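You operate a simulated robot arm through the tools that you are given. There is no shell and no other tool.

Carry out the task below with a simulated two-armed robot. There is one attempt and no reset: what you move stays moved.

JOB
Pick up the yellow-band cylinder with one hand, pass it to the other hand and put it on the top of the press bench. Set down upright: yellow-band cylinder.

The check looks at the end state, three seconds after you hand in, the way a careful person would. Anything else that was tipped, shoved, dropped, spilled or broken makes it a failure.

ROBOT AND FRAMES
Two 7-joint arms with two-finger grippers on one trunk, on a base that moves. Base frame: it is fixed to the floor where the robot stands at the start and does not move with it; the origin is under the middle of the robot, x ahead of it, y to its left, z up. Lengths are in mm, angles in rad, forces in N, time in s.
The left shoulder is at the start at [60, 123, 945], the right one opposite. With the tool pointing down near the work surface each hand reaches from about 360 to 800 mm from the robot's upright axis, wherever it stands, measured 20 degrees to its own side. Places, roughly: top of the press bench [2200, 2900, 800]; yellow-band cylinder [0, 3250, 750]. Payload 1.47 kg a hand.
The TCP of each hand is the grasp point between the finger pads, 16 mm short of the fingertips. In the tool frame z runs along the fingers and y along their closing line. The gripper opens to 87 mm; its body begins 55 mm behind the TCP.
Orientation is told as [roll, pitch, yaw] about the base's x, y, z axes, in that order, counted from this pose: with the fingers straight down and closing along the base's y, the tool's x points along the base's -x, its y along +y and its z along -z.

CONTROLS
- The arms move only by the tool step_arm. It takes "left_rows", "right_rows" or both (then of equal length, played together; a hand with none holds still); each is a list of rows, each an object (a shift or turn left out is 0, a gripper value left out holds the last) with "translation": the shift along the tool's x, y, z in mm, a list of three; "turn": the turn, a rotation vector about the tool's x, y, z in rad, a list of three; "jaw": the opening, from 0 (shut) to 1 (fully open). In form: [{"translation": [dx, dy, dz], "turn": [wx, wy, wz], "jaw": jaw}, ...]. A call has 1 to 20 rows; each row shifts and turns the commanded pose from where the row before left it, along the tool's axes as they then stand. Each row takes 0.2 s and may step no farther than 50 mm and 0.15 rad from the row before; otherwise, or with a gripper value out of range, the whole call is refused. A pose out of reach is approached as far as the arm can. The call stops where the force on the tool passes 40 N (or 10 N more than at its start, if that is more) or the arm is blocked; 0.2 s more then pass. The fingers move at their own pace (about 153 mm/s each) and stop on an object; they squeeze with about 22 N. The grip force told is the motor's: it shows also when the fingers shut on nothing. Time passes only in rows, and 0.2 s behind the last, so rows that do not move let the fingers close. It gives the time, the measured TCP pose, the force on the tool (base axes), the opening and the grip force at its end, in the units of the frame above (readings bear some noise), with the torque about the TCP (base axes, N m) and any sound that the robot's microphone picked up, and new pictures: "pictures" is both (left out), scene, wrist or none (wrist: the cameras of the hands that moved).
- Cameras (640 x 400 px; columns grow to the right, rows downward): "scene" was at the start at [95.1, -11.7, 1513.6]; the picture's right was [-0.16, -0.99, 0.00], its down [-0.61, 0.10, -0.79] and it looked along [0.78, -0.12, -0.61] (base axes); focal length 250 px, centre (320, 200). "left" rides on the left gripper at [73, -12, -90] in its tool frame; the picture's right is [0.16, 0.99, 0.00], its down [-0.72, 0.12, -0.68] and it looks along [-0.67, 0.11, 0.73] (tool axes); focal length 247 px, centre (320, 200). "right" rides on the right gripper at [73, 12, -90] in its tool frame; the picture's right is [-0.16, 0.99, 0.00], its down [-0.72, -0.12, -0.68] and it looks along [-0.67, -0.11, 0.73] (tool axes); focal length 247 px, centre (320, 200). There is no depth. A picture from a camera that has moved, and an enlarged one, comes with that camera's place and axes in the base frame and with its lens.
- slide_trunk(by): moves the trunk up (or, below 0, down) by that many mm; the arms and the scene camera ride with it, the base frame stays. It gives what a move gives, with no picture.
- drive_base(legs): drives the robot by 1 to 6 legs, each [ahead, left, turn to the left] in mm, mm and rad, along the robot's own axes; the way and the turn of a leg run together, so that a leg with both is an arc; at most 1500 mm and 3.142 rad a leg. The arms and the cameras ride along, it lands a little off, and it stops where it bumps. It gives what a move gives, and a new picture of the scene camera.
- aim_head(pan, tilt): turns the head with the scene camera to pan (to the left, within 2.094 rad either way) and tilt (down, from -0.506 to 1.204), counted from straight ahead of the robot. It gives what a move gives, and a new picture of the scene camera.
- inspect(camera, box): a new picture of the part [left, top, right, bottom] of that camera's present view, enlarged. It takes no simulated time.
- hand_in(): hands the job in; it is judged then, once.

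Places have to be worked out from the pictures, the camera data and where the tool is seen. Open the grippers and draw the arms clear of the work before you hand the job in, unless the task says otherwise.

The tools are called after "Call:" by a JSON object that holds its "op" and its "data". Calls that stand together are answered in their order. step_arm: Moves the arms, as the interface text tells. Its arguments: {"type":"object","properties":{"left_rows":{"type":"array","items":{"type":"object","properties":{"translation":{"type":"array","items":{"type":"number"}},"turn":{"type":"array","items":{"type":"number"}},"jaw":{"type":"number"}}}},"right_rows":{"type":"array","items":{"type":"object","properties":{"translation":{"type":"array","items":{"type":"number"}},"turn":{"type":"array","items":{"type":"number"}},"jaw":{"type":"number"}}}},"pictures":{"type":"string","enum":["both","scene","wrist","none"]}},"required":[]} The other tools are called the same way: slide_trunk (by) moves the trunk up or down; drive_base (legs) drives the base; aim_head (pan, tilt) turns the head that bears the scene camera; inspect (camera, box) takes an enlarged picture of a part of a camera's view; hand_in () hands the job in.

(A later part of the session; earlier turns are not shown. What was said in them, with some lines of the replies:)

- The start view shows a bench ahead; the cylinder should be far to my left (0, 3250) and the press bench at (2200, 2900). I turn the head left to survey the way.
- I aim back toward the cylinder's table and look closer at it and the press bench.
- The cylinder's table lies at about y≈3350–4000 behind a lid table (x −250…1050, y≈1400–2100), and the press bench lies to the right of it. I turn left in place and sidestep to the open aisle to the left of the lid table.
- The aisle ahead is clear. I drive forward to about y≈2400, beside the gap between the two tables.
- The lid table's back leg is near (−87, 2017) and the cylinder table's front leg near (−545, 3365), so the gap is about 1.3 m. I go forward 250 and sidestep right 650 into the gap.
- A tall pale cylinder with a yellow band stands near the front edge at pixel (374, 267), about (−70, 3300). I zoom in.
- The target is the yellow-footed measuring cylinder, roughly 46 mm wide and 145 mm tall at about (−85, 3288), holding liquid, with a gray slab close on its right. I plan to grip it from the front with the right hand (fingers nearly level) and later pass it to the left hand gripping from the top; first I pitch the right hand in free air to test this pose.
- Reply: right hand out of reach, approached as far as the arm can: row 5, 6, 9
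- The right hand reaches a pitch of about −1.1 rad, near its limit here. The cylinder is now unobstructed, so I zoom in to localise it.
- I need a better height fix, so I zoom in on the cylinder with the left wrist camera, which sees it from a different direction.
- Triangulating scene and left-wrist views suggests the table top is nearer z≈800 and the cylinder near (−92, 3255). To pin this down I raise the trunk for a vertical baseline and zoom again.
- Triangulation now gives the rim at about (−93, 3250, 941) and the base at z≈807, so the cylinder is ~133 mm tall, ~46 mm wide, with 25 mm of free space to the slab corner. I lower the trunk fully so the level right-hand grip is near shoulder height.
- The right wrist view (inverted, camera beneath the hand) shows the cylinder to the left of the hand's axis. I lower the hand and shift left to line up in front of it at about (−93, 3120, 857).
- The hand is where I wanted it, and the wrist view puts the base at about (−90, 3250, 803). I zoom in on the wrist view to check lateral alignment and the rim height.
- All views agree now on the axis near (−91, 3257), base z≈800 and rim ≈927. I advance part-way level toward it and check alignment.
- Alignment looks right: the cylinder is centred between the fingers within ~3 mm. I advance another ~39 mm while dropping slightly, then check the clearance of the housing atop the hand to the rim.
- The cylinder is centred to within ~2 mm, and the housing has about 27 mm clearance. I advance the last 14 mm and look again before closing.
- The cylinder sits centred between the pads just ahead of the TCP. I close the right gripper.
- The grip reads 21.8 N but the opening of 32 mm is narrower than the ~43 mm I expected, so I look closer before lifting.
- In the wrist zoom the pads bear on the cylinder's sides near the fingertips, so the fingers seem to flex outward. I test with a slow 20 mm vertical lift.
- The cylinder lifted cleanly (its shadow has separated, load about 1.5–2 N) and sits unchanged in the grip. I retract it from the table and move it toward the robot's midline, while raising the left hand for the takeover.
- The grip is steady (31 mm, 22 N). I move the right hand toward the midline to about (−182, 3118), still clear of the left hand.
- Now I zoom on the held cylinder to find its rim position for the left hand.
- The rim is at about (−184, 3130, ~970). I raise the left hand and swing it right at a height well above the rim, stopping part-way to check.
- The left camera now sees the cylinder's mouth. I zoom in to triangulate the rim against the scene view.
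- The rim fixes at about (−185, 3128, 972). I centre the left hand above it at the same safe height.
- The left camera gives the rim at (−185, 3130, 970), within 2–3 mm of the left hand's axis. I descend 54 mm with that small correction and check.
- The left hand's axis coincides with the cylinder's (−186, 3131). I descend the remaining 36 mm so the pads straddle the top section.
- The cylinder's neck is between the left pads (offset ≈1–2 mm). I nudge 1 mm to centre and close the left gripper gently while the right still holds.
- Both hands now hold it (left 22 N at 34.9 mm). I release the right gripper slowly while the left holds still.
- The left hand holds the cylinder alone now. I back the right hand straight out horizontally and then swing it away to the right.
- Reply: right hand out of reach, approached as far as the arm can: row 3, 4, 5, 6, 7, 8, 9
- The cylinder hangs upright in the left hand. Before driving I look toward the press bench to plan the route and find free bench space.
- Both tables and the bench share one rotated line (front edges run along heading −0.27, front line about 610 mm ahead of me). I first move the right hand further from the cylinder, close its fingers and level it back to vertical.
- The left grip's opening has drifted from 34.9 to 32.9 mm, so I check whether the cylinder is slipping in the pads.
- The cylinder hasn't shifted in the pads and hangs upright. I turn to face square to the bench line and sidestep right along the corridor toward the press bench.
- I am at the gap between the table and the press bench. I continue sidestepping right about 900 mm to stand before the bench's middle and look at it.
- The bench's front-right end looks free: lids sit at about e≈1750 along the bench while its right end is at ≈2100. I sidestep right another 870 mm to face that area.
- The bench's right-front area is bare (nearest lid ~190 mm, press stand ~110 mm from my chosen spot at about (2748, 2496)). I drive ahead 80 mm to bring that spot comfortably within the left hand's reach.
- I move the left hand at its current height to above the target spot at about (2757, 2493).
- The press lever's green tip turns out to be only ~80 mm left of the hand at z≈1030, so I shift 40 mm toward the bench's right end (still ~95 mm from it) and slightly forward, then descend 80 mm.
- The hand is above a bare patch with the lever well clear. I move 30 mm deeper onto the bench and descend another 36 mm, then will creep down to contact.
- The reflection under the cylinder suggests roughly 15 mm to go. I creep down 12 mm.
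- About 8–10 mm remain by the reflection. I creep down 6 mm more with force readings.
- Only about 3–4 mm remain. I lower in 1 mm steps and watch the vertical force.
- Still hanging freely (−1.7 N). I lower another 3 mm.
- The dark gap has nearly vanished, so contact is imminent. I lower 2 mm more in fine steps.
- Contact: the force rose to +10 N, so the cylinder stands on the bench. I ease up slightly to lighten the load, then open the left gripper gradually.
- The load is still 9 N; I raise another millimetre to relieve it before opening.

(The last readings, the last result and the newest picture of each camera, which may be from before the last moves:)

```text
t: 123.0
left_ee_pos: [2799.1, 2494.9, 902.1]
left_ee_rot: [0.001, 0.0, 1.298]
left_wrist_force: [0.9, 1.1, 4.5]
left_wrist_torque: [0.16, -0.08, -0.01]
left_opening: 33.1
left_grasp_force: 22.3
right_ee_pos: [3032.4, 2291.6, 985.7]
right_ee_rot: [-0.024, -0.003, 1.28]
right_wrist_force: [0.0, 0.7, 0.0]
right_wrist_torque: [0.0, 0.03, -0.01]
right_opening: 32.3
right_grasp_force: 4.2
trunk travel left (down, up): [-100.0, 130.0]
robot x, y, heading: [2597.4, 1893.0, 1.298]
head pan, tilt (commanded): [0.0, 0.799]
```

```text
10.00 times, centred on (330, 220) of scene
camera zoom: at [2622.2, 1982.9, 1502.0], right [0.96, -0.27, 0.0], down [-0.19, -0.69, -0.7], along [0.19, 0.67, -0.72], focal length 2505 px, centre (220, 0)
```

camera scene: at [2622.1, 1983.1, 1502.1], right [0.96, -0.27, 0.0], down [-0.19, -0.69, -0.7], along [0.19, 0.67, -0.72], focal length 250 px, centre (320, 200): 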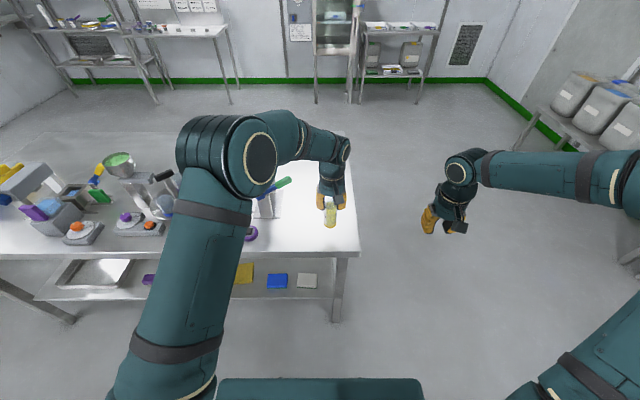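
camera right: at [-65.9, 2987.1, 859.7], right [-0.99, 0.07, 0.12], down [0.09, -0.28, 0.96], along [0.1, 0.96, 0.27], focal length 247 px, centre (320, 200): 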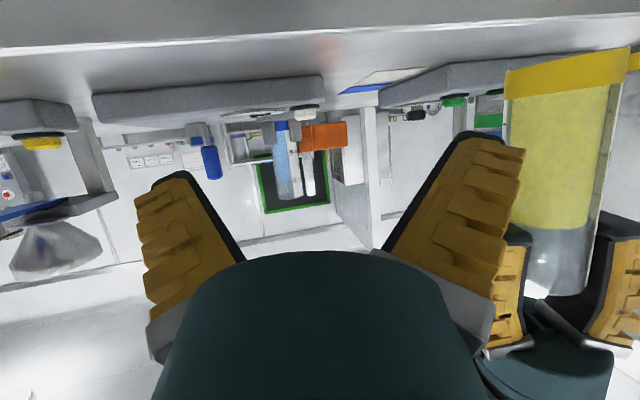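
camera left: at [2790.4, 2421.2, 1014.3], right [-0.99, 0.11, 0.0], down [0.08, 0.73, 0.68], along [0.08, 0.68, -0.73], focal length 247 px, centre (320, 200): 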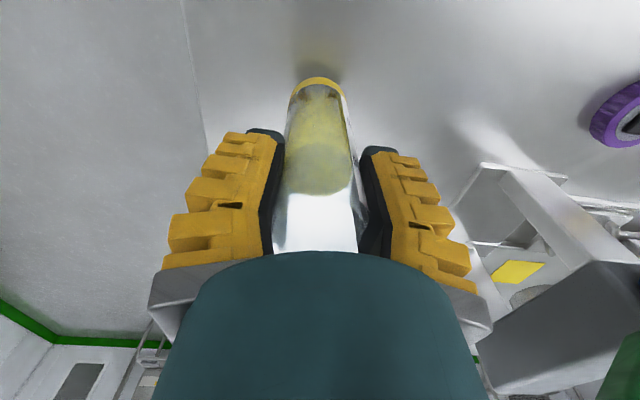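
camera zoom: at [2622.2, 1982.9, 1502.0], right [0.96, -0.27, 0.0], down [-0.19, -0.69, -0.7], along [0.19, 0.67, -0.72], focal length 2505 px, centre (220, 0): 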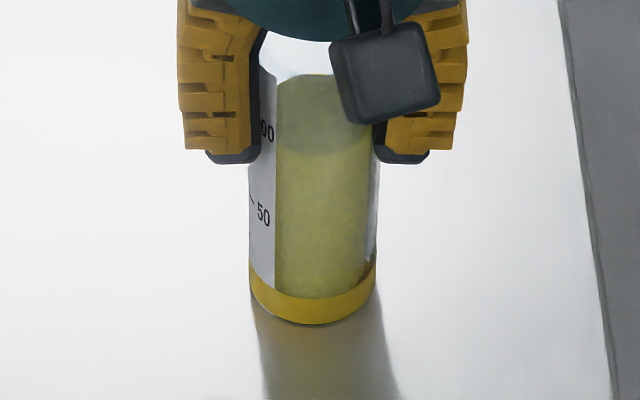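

The load is down to about 4.5 N with the base flat on the bench. Now I open the left gripper in small steps.

Call:
{"op": "step_arm", "data": {"left_rows": [{"jaw": 0.4}, {"jaw": 0.42}, {"jaw": 0.44}, {"jaw": 0.46}, {"jaw": 0.48}, {"jaw": 0.5}, {"jaw": 0.53}, {"jaw": 0.56}, {"jaw": 0.6}, {"jaw": 0.65}, {"jaw": 0.7}, {}], "pictures": "both"}}

Call:
{"op": "inspect", "data": {"camera": "scene", "box": [270, 180, 390, 260]}}

```text
t: 125.6
left_ee_pos: [2799.5, 2496.4, 902.3]
left_ee_rot: [0.0, 0.0, 1.299]
left_wrist_force: [-0.3, -0.8, -0.3]
left_wrist_torque: [-0.01, 0.0, 0.02]
left_opening: 65.2
left_grasp_force: 3.5
right_ee_pos: [3031.3, 2292.0, 986.7]
right_ee_rot: [-0.023, -0.003, 1.28]
right_wrist_force: [-0.4, -0.6, -0.4]
right_wrist_torque: [0.0, 0.0, -0.02]
right_opening: 32.5
right_grasp_force: 4.9
trunk travel left (down, up): [-100.0, 130.0]
robot x, y, heading: [2596.3, 1892.4, 1.292]
head pan, tilt (commanded): [0.0, 0.799]
camera scene: at [2622.2, 1983.2, 1502.0], right [0.96, -0.27, 0.0], down [-0.19, -0.69, -0.7], along [0.19, 0.67, -0.72], focal length 250 px, centre (320, 200)
camera left: at [2789.7, 2420.7, 990.2], right [-0.99, 0.11, 0.0], down [0.08, 0.73, 0.68], along [0.08, 0.68, -0.73], focal length 247 px, centre (320, 200)
```

scene: 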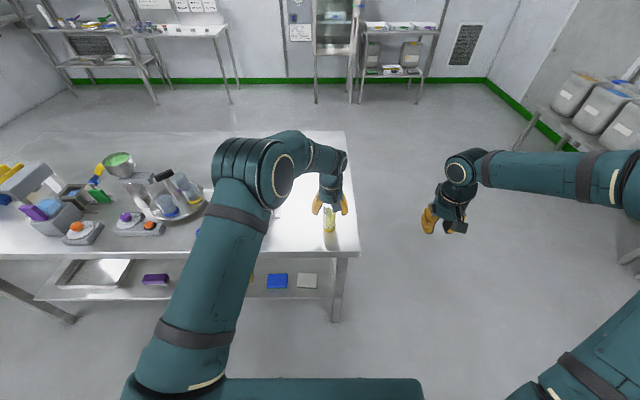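
left: 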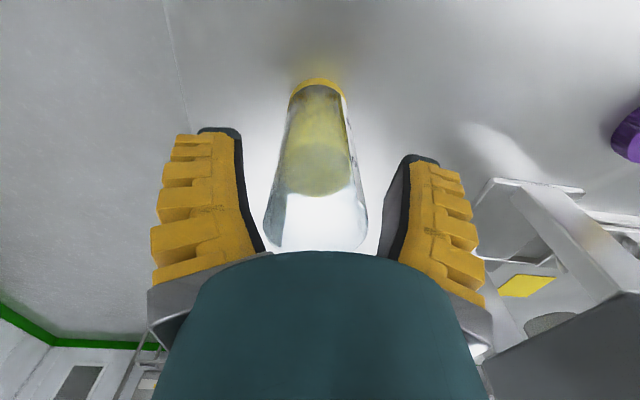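

```text
5.00 times, centred on (330, 220) of scene
camera zoom: at [2622.2, 1983.2, 1502.0], right [0.96, -0.27, 0.0], down [-0.19, -0.69, -0.7], along [0.19, 0.67, -0.72], focal length 1252 px, centre (270, 100)
```

zoom: 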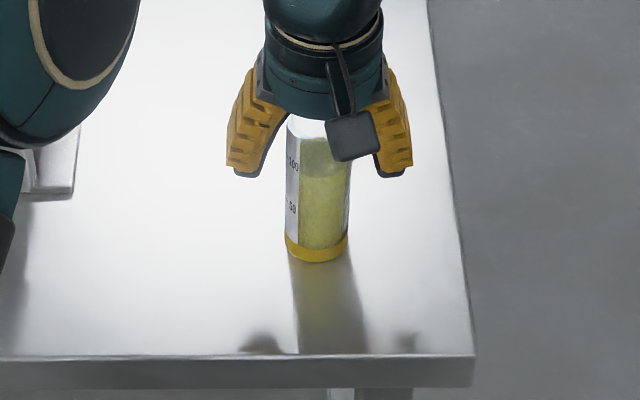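

Released: the cylinder stands upright and both pads are clear of it. I raise the left hand straight up, slowly at first.

Call:
{"op": "step_arm", "data": {"left_rows": [{"jaw": 0.78}, {"translation": [0, 0, -5]}, {"translation": [0, 0, -5]}, {"translation": [0, 0, -8]}, {"translation": [0, 0, -10]}, {"translation": [0, 0, -12]}, {}], "pictures": "both"}}

Call:
{"op": "inspect", "data": {"camera": "scene", "box": [270, 170, 390, 250]}}

```text
t: 127.2
left_ee_pos: [2799.7, 2496.5, 940.9]
left_ee_rot: [-0.001, 0.0, 1.298]
left_wrist_force: [0.5, -0.5, -0.2]
left_wrist_torque: [0.0, 0.0, 0.0]
left_opening: 71.6
left_grasp_force: 2.7
right_ee_pos: [3032.4, 2292.0, 985.9]
right_ee_rot: [-0.022, -0.003, 1.281]
right_wrist_force: [-0.7, -0.2, -0.4]
right_wrist_torque: [0.01, 0.0, 0.01]
right_opening: 32.2
right_grasp_force: 4.7
trunk travel left (down, up): [-100.0, 130.0]
robot x, y, heading: [2596.6, 1891.6, 1.303]
head pan, tilt (commanded): [0.0, 0.799]
camera scene: at [2622.2, 1983.3, 1502.0], right [0.96, -0.27, 0.0], down [-0.19, -0.69, -0.7], along [0.19, 0.67, -0.72], focal length 250 px, centre (320, 200)
camera left: at [2790.5, 2421.9, 1030.3], right [-0.99, 0.11, 0.0], down [0.08, 0.73, 0.68], along [0.08, 0.68, -0.73], focal length 247 px, centre (320, 200)
```

scene: 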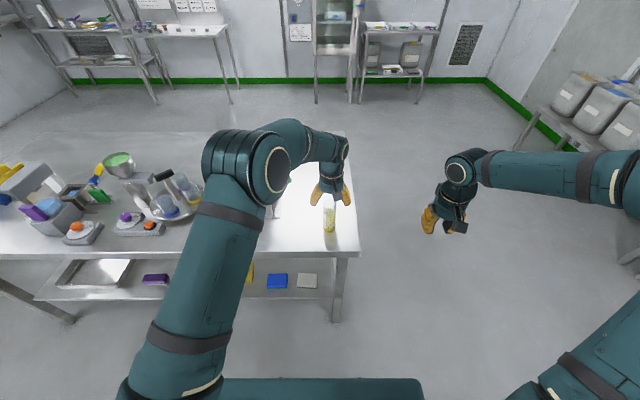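
left: 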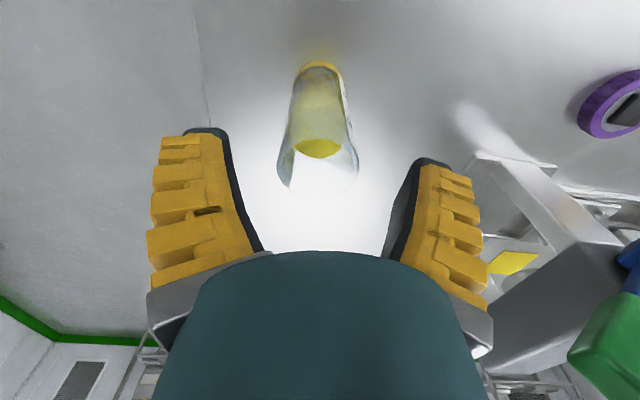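

```text
5.00 times, centred on (330, 210) of scene
camera zoom: at [2622.2, 1983.3, 1502.0], right [0.96, -0.27, 0.0], down [-0.19, -0.69, -0.7], along [0.19, 0.67, -0.72], focal length 1252 px, centre (270, 150)
```

zoom: 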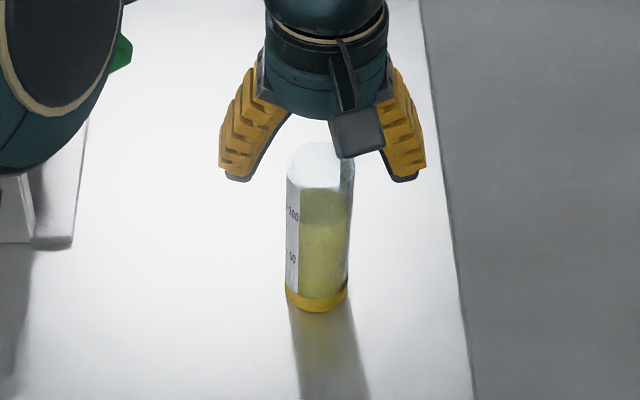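

The cylinder stands untouched under the open hand. I raise 120 mm more and then draw the hand back toward the robot.

Call:
{"op": "step_arm", "data": {"left_rows": [{"translation": [0, 0, -20]}, {"translation": [0, 0, -20]}, {"translation": [0, 0, -20]}, {"translation": [0, 0, -20]}, {"translation": [0, 0, -20]}, {"translation": [0, 0, -20]}, {"translation": [20, 0, 0]}, {"translation": [20, 0, 0]}, {"translation": [20, 0, 0]}, {"translation": [20, 0, 0]}, {"translation": [20, 0, 0]}, {"translation": [20, 0, 0]}, {}], "pictures": "both"}}

Call:
{"op": "inspect", "data": {"camera": "scene", "box": [220, 130, 400, 260]}}

```text
t: 130.0
left_ee_pos: [2767.1, 2381.0, 1063.0]
left_ee_rot: [0.0, -0.001, 1.297]
left_wrist_force: [0.2, -0.7, 0.0]
left_wrist_torque: [-0.01, -0.01, 0.01]
left_opening: 71.6
left_grasp_force: 2.6
right_ee_pos: [3032.5, 2292.5, 986.7]
right_ee_rot: [-0.025, -0.004, 1.281]
right_wrist_force: [0.5, -0.5, 0.0]
right_wrist_torque: [0.0, -0.01, -0.01]
right_opening: 32.4
right_grasp_force: 4.3
trunk travel left (down, up): [-100.0, 130.0]
robot x, y, heading: [2600.5, 1894.1, 1.298]
head pan, tilt (commanded): [0.0, 0.799]
camera scene: at [2622.3, 1983.5, 1502.0], right [0.96, -0.27, 0.0], down [-0.19, -0.69, -0.7], along [0.19, 0.67, -0.72], focal length 250 px, centre (320, 200)
camera left: at [2757.4, 2306.2, 1150.5], right [-0.99, 0.11, 0.0], down [0.08, 0.73, 0.68], along [0.08, 0.68, -0.73], focal length 247 px, centre (320, 200)
```

scene: 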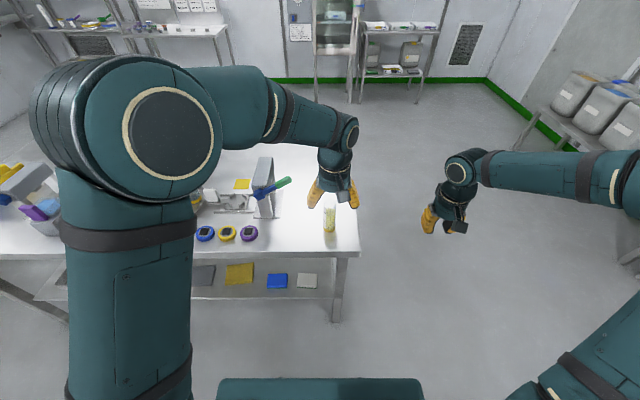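
left: 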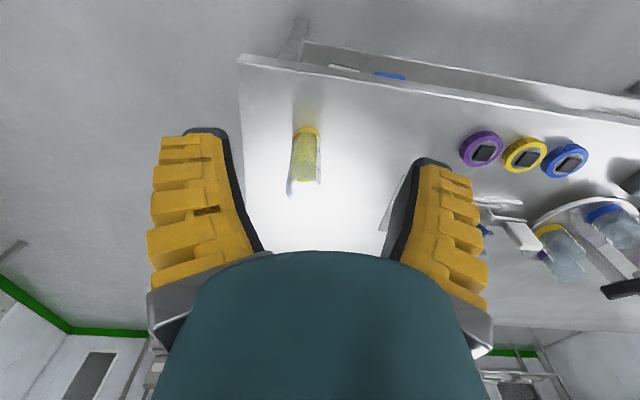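

```text
3.08 times, centred on (310, 195) of scene
camera zoom: at [2622.3, 1983.5, 1502.0], right [0.96, -0.27, 0.0], down [-0.19, -0.69, -0.7], along [0.19, 0.67, -0.72], focal length 771 px, centre (351, 215)
```

zoom: 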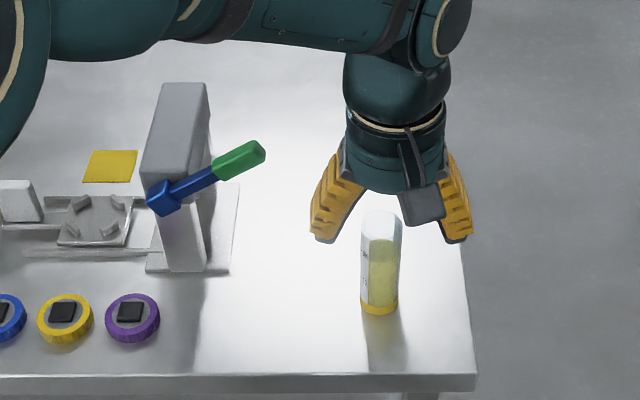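

The cylinder stands upright on the bench, about 90 mm from its right and front edges, and everything around it is undisturbed. I back the robot away so both arms are clear.

Call:
{"op": "drive_base", "data": {"legs": [[-250, 0, 0]]}}

Call:
{"op": "inspect", "data": {"camera": "scene", "box": [200, 100, 440, 250]}}

```text
t: 131.8
left_ee_pos: [2698.6, 2136.3, 1062.9]
left_ee_rot: [-0.001, 0.001, 1.296]
left_wrist_force: [0.5, 0.2, 0.7]
left_wrist_torque: [0.03, 0.02, 0.0]
left_opening: 71.4
left_grasp_force: 2.6
right_ee_pos: [2963.7, 2048.0, 986.1]
right_ee_rot: [-0.024, -0.005, 1.279]
right_wrist_force: [-0.5, -0.2, 0.9]
right_wrist_torque: [0.06, 0.03, 0.05]
right_opening: 32.1
right_grasp_force: 3.9
trunk travel left (down, up): [-100.0, 130.0]
robot x, y, heading: [2529.5, 1652.7, 1.298]
head pan, tilt (commanded): [0.0, 0.799]
camera scene: at [2553.6, 1738.5, 1502.1], right [0.96, -0.27, 0.0], down [-0.19, -0.69, -0.7], along [0.19, 0.67, -0.72], focal length 250 px, centre (320, 200)
```

scene: 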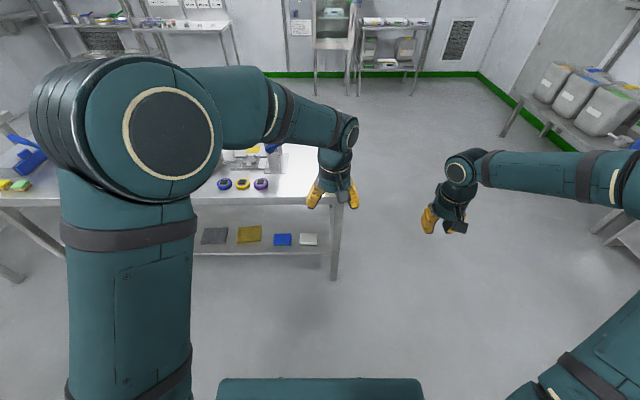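

```text
2.67 times, centred on (320, 175) of scene
camera zoom: at [2553.6, 1738.5, 1502.1], right [0.96, -0.27, 0.0], down [-0.19, -0.69, -0.7], along [0.19, 0.67, -0.72], focal length 668 px, centre (320, 267)
```

zoom: 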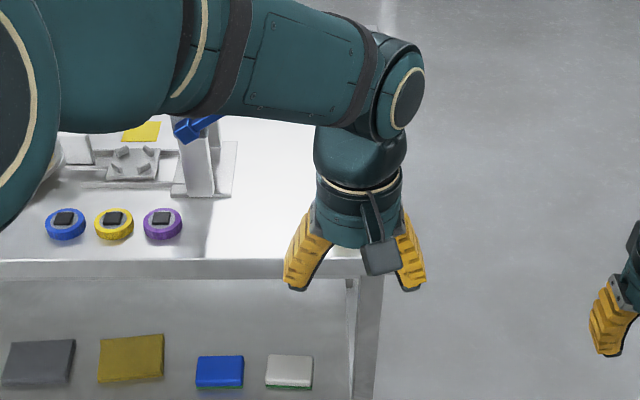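

The hand now hides the cylinder from the head camera, so I open both grippers fully and check through the left wrist camera.

Call:
{"op": "step_arm", "data": {"left_rows": [{"jaw": 1.0}, {"translation": [0, 20, 0]}, {"translation": [0, 20, 0]}, {"translation": [0, 20, 0]}, {"translation": [0, 20, 0]}, {"translation": [0, 20, 0]}, {}], "right_rows": [{"jaw": 1.0}, {}, {}, {}, {}, {}, {}], "pictures": "both"}}

Call:
{"op": "inspect", "data": {"camera": "scene", "box": [260, 100, 420, 200]}}

Call:
{"op": "inspect", "data": {"camera": "left", "box": [160, 100, 480, 300]}}

```text
t: 133.4
left_ee_pos: [2602.0, 2163.4, 1064.2]
left_ee_rot: [-0.001, -0.001, 1.297]
left_wrist_force: [0.1, -0.1, -0.2]
left_wrist_torque: [-0.01, 0.01, -0.03]
left_opening: 86.9
left_grasp_force: 0.0
right_ee_pos: [2965.3, 2048.4, 986.1]
right_ee_rot: [-0.023, -0.003, 1.28]
right_wrist_force: [-0.4, -0.6, 0.0]
right_wrist_torque: [0.0, -0.01, -0.01]
right_opening: 86.8
right_grasp_force: 0.1
trunk travel left (down, up): [-100.0, 130.0]
robot x, y, heading: [2528.7, 1651.1, 1.294]
head pan, tilt (commanded): [0.0, 0.799]
camera scene: at [2554.3, 1739.5, 1502.0], right [0.96, -0.27, 0.0], down [-0.19, -0.69, -0.7], along [0.19, 0.67, -0.72], focal length 250 px, centre (320, 200)
camera right: at [2932.3, 1980.9, 1074.7], right [-0.9, 0.43, -0.02], down [0.3, 0.66, 0.69], along [0.31, 0.61, -0.73], focal length 247 px, centre (320, 200)
camera left: at [2592.2, 2088.5, 1151.7], right [-0.99, 0.12, 0.0], down [0.08, 0.73, 0.68], along [0.08, 0.68, -0.73], focal length 247 px, centre (320, 200)
```

scene: 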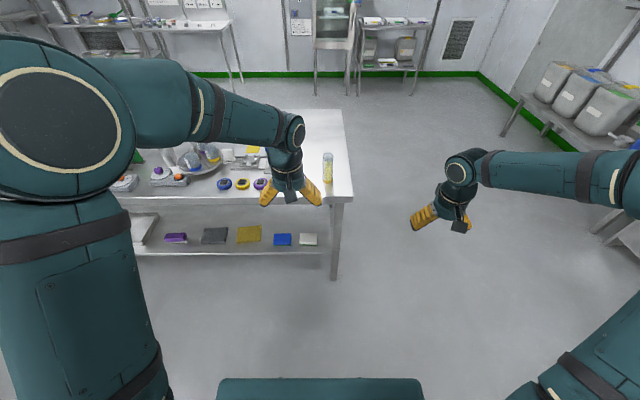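
right: 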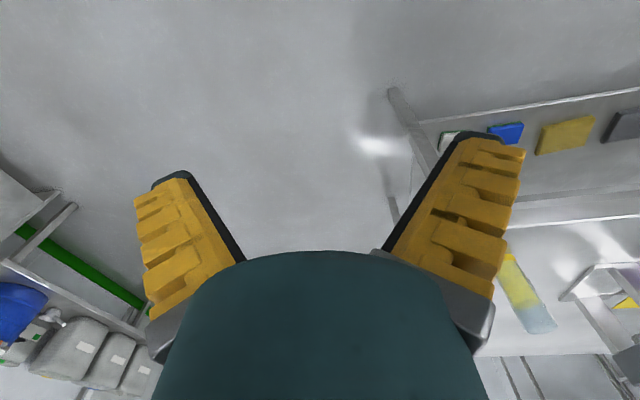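
left: 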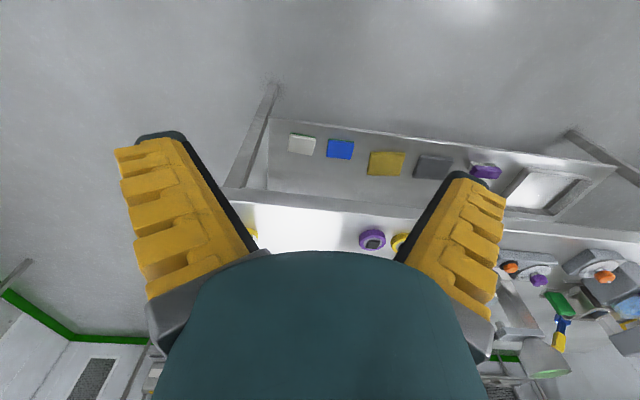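

```text
4.00 times, centred on (340, 150) of scene
camera zoom: at [2554.3, 1739.5, 1502.0], right [0.96, -0.27, 0.0], down [-0.19, -0.69, -0.7], along [0.19, 0.67, -0.72], focal length 1002 px, centre (240, 400)
```

zoom: 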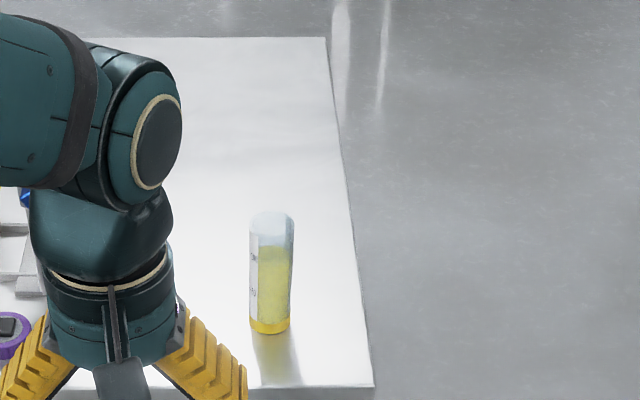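

```text
2.00 times, centred on (320, 200) of left
camera zoom: at [2592.2, 2088.5, 1151.7], right [-0.99, 0.12, 0.0], down [0.08, 0.73, 0.68], along [0.08, 0.68, -0.73], focal length 494 px, centre (320, 200)
```

zoom: 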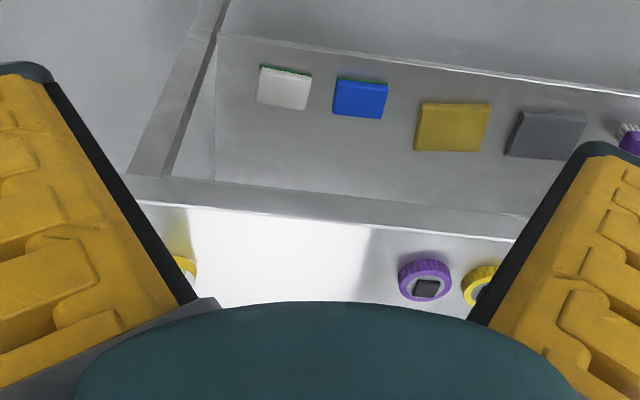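

The yellow-band cylinder stands upright on the press bench, released and clear of everything. Both grippers are open and both arms are well away, so I hand in the job.

Call:
{"op": "hand_in", "data": {}}

```text
The job is handed in.
```

I handed in the job with the yellow-band cylinder standing upright on the press bench. The right hand picked it up, passed it to the left in mid-air, and the left hand set it down.

- **Position:** it stands near the bench's front-right corner at about (2800, 2496), roughly 90 mm in from the front and right edges. The nearest objects, the press stand and its lever, are about 110 mm away or more.
- **Condition:** it looked upright at every check and I saw no sign of spilling. At touchdown it pressed on the bench with a brief peak of about 10 N.
- **Surroundings:** I felt no contact with anything else. The bench around the cylinder looked undisturbed in the last clear picture, taken before I backed the robot away.
- **Robot:** both grippers are open. The robot stands 250 mm back from where it set the cylinder down, with both arms clear of the bench.

I have not seen the result of the check.
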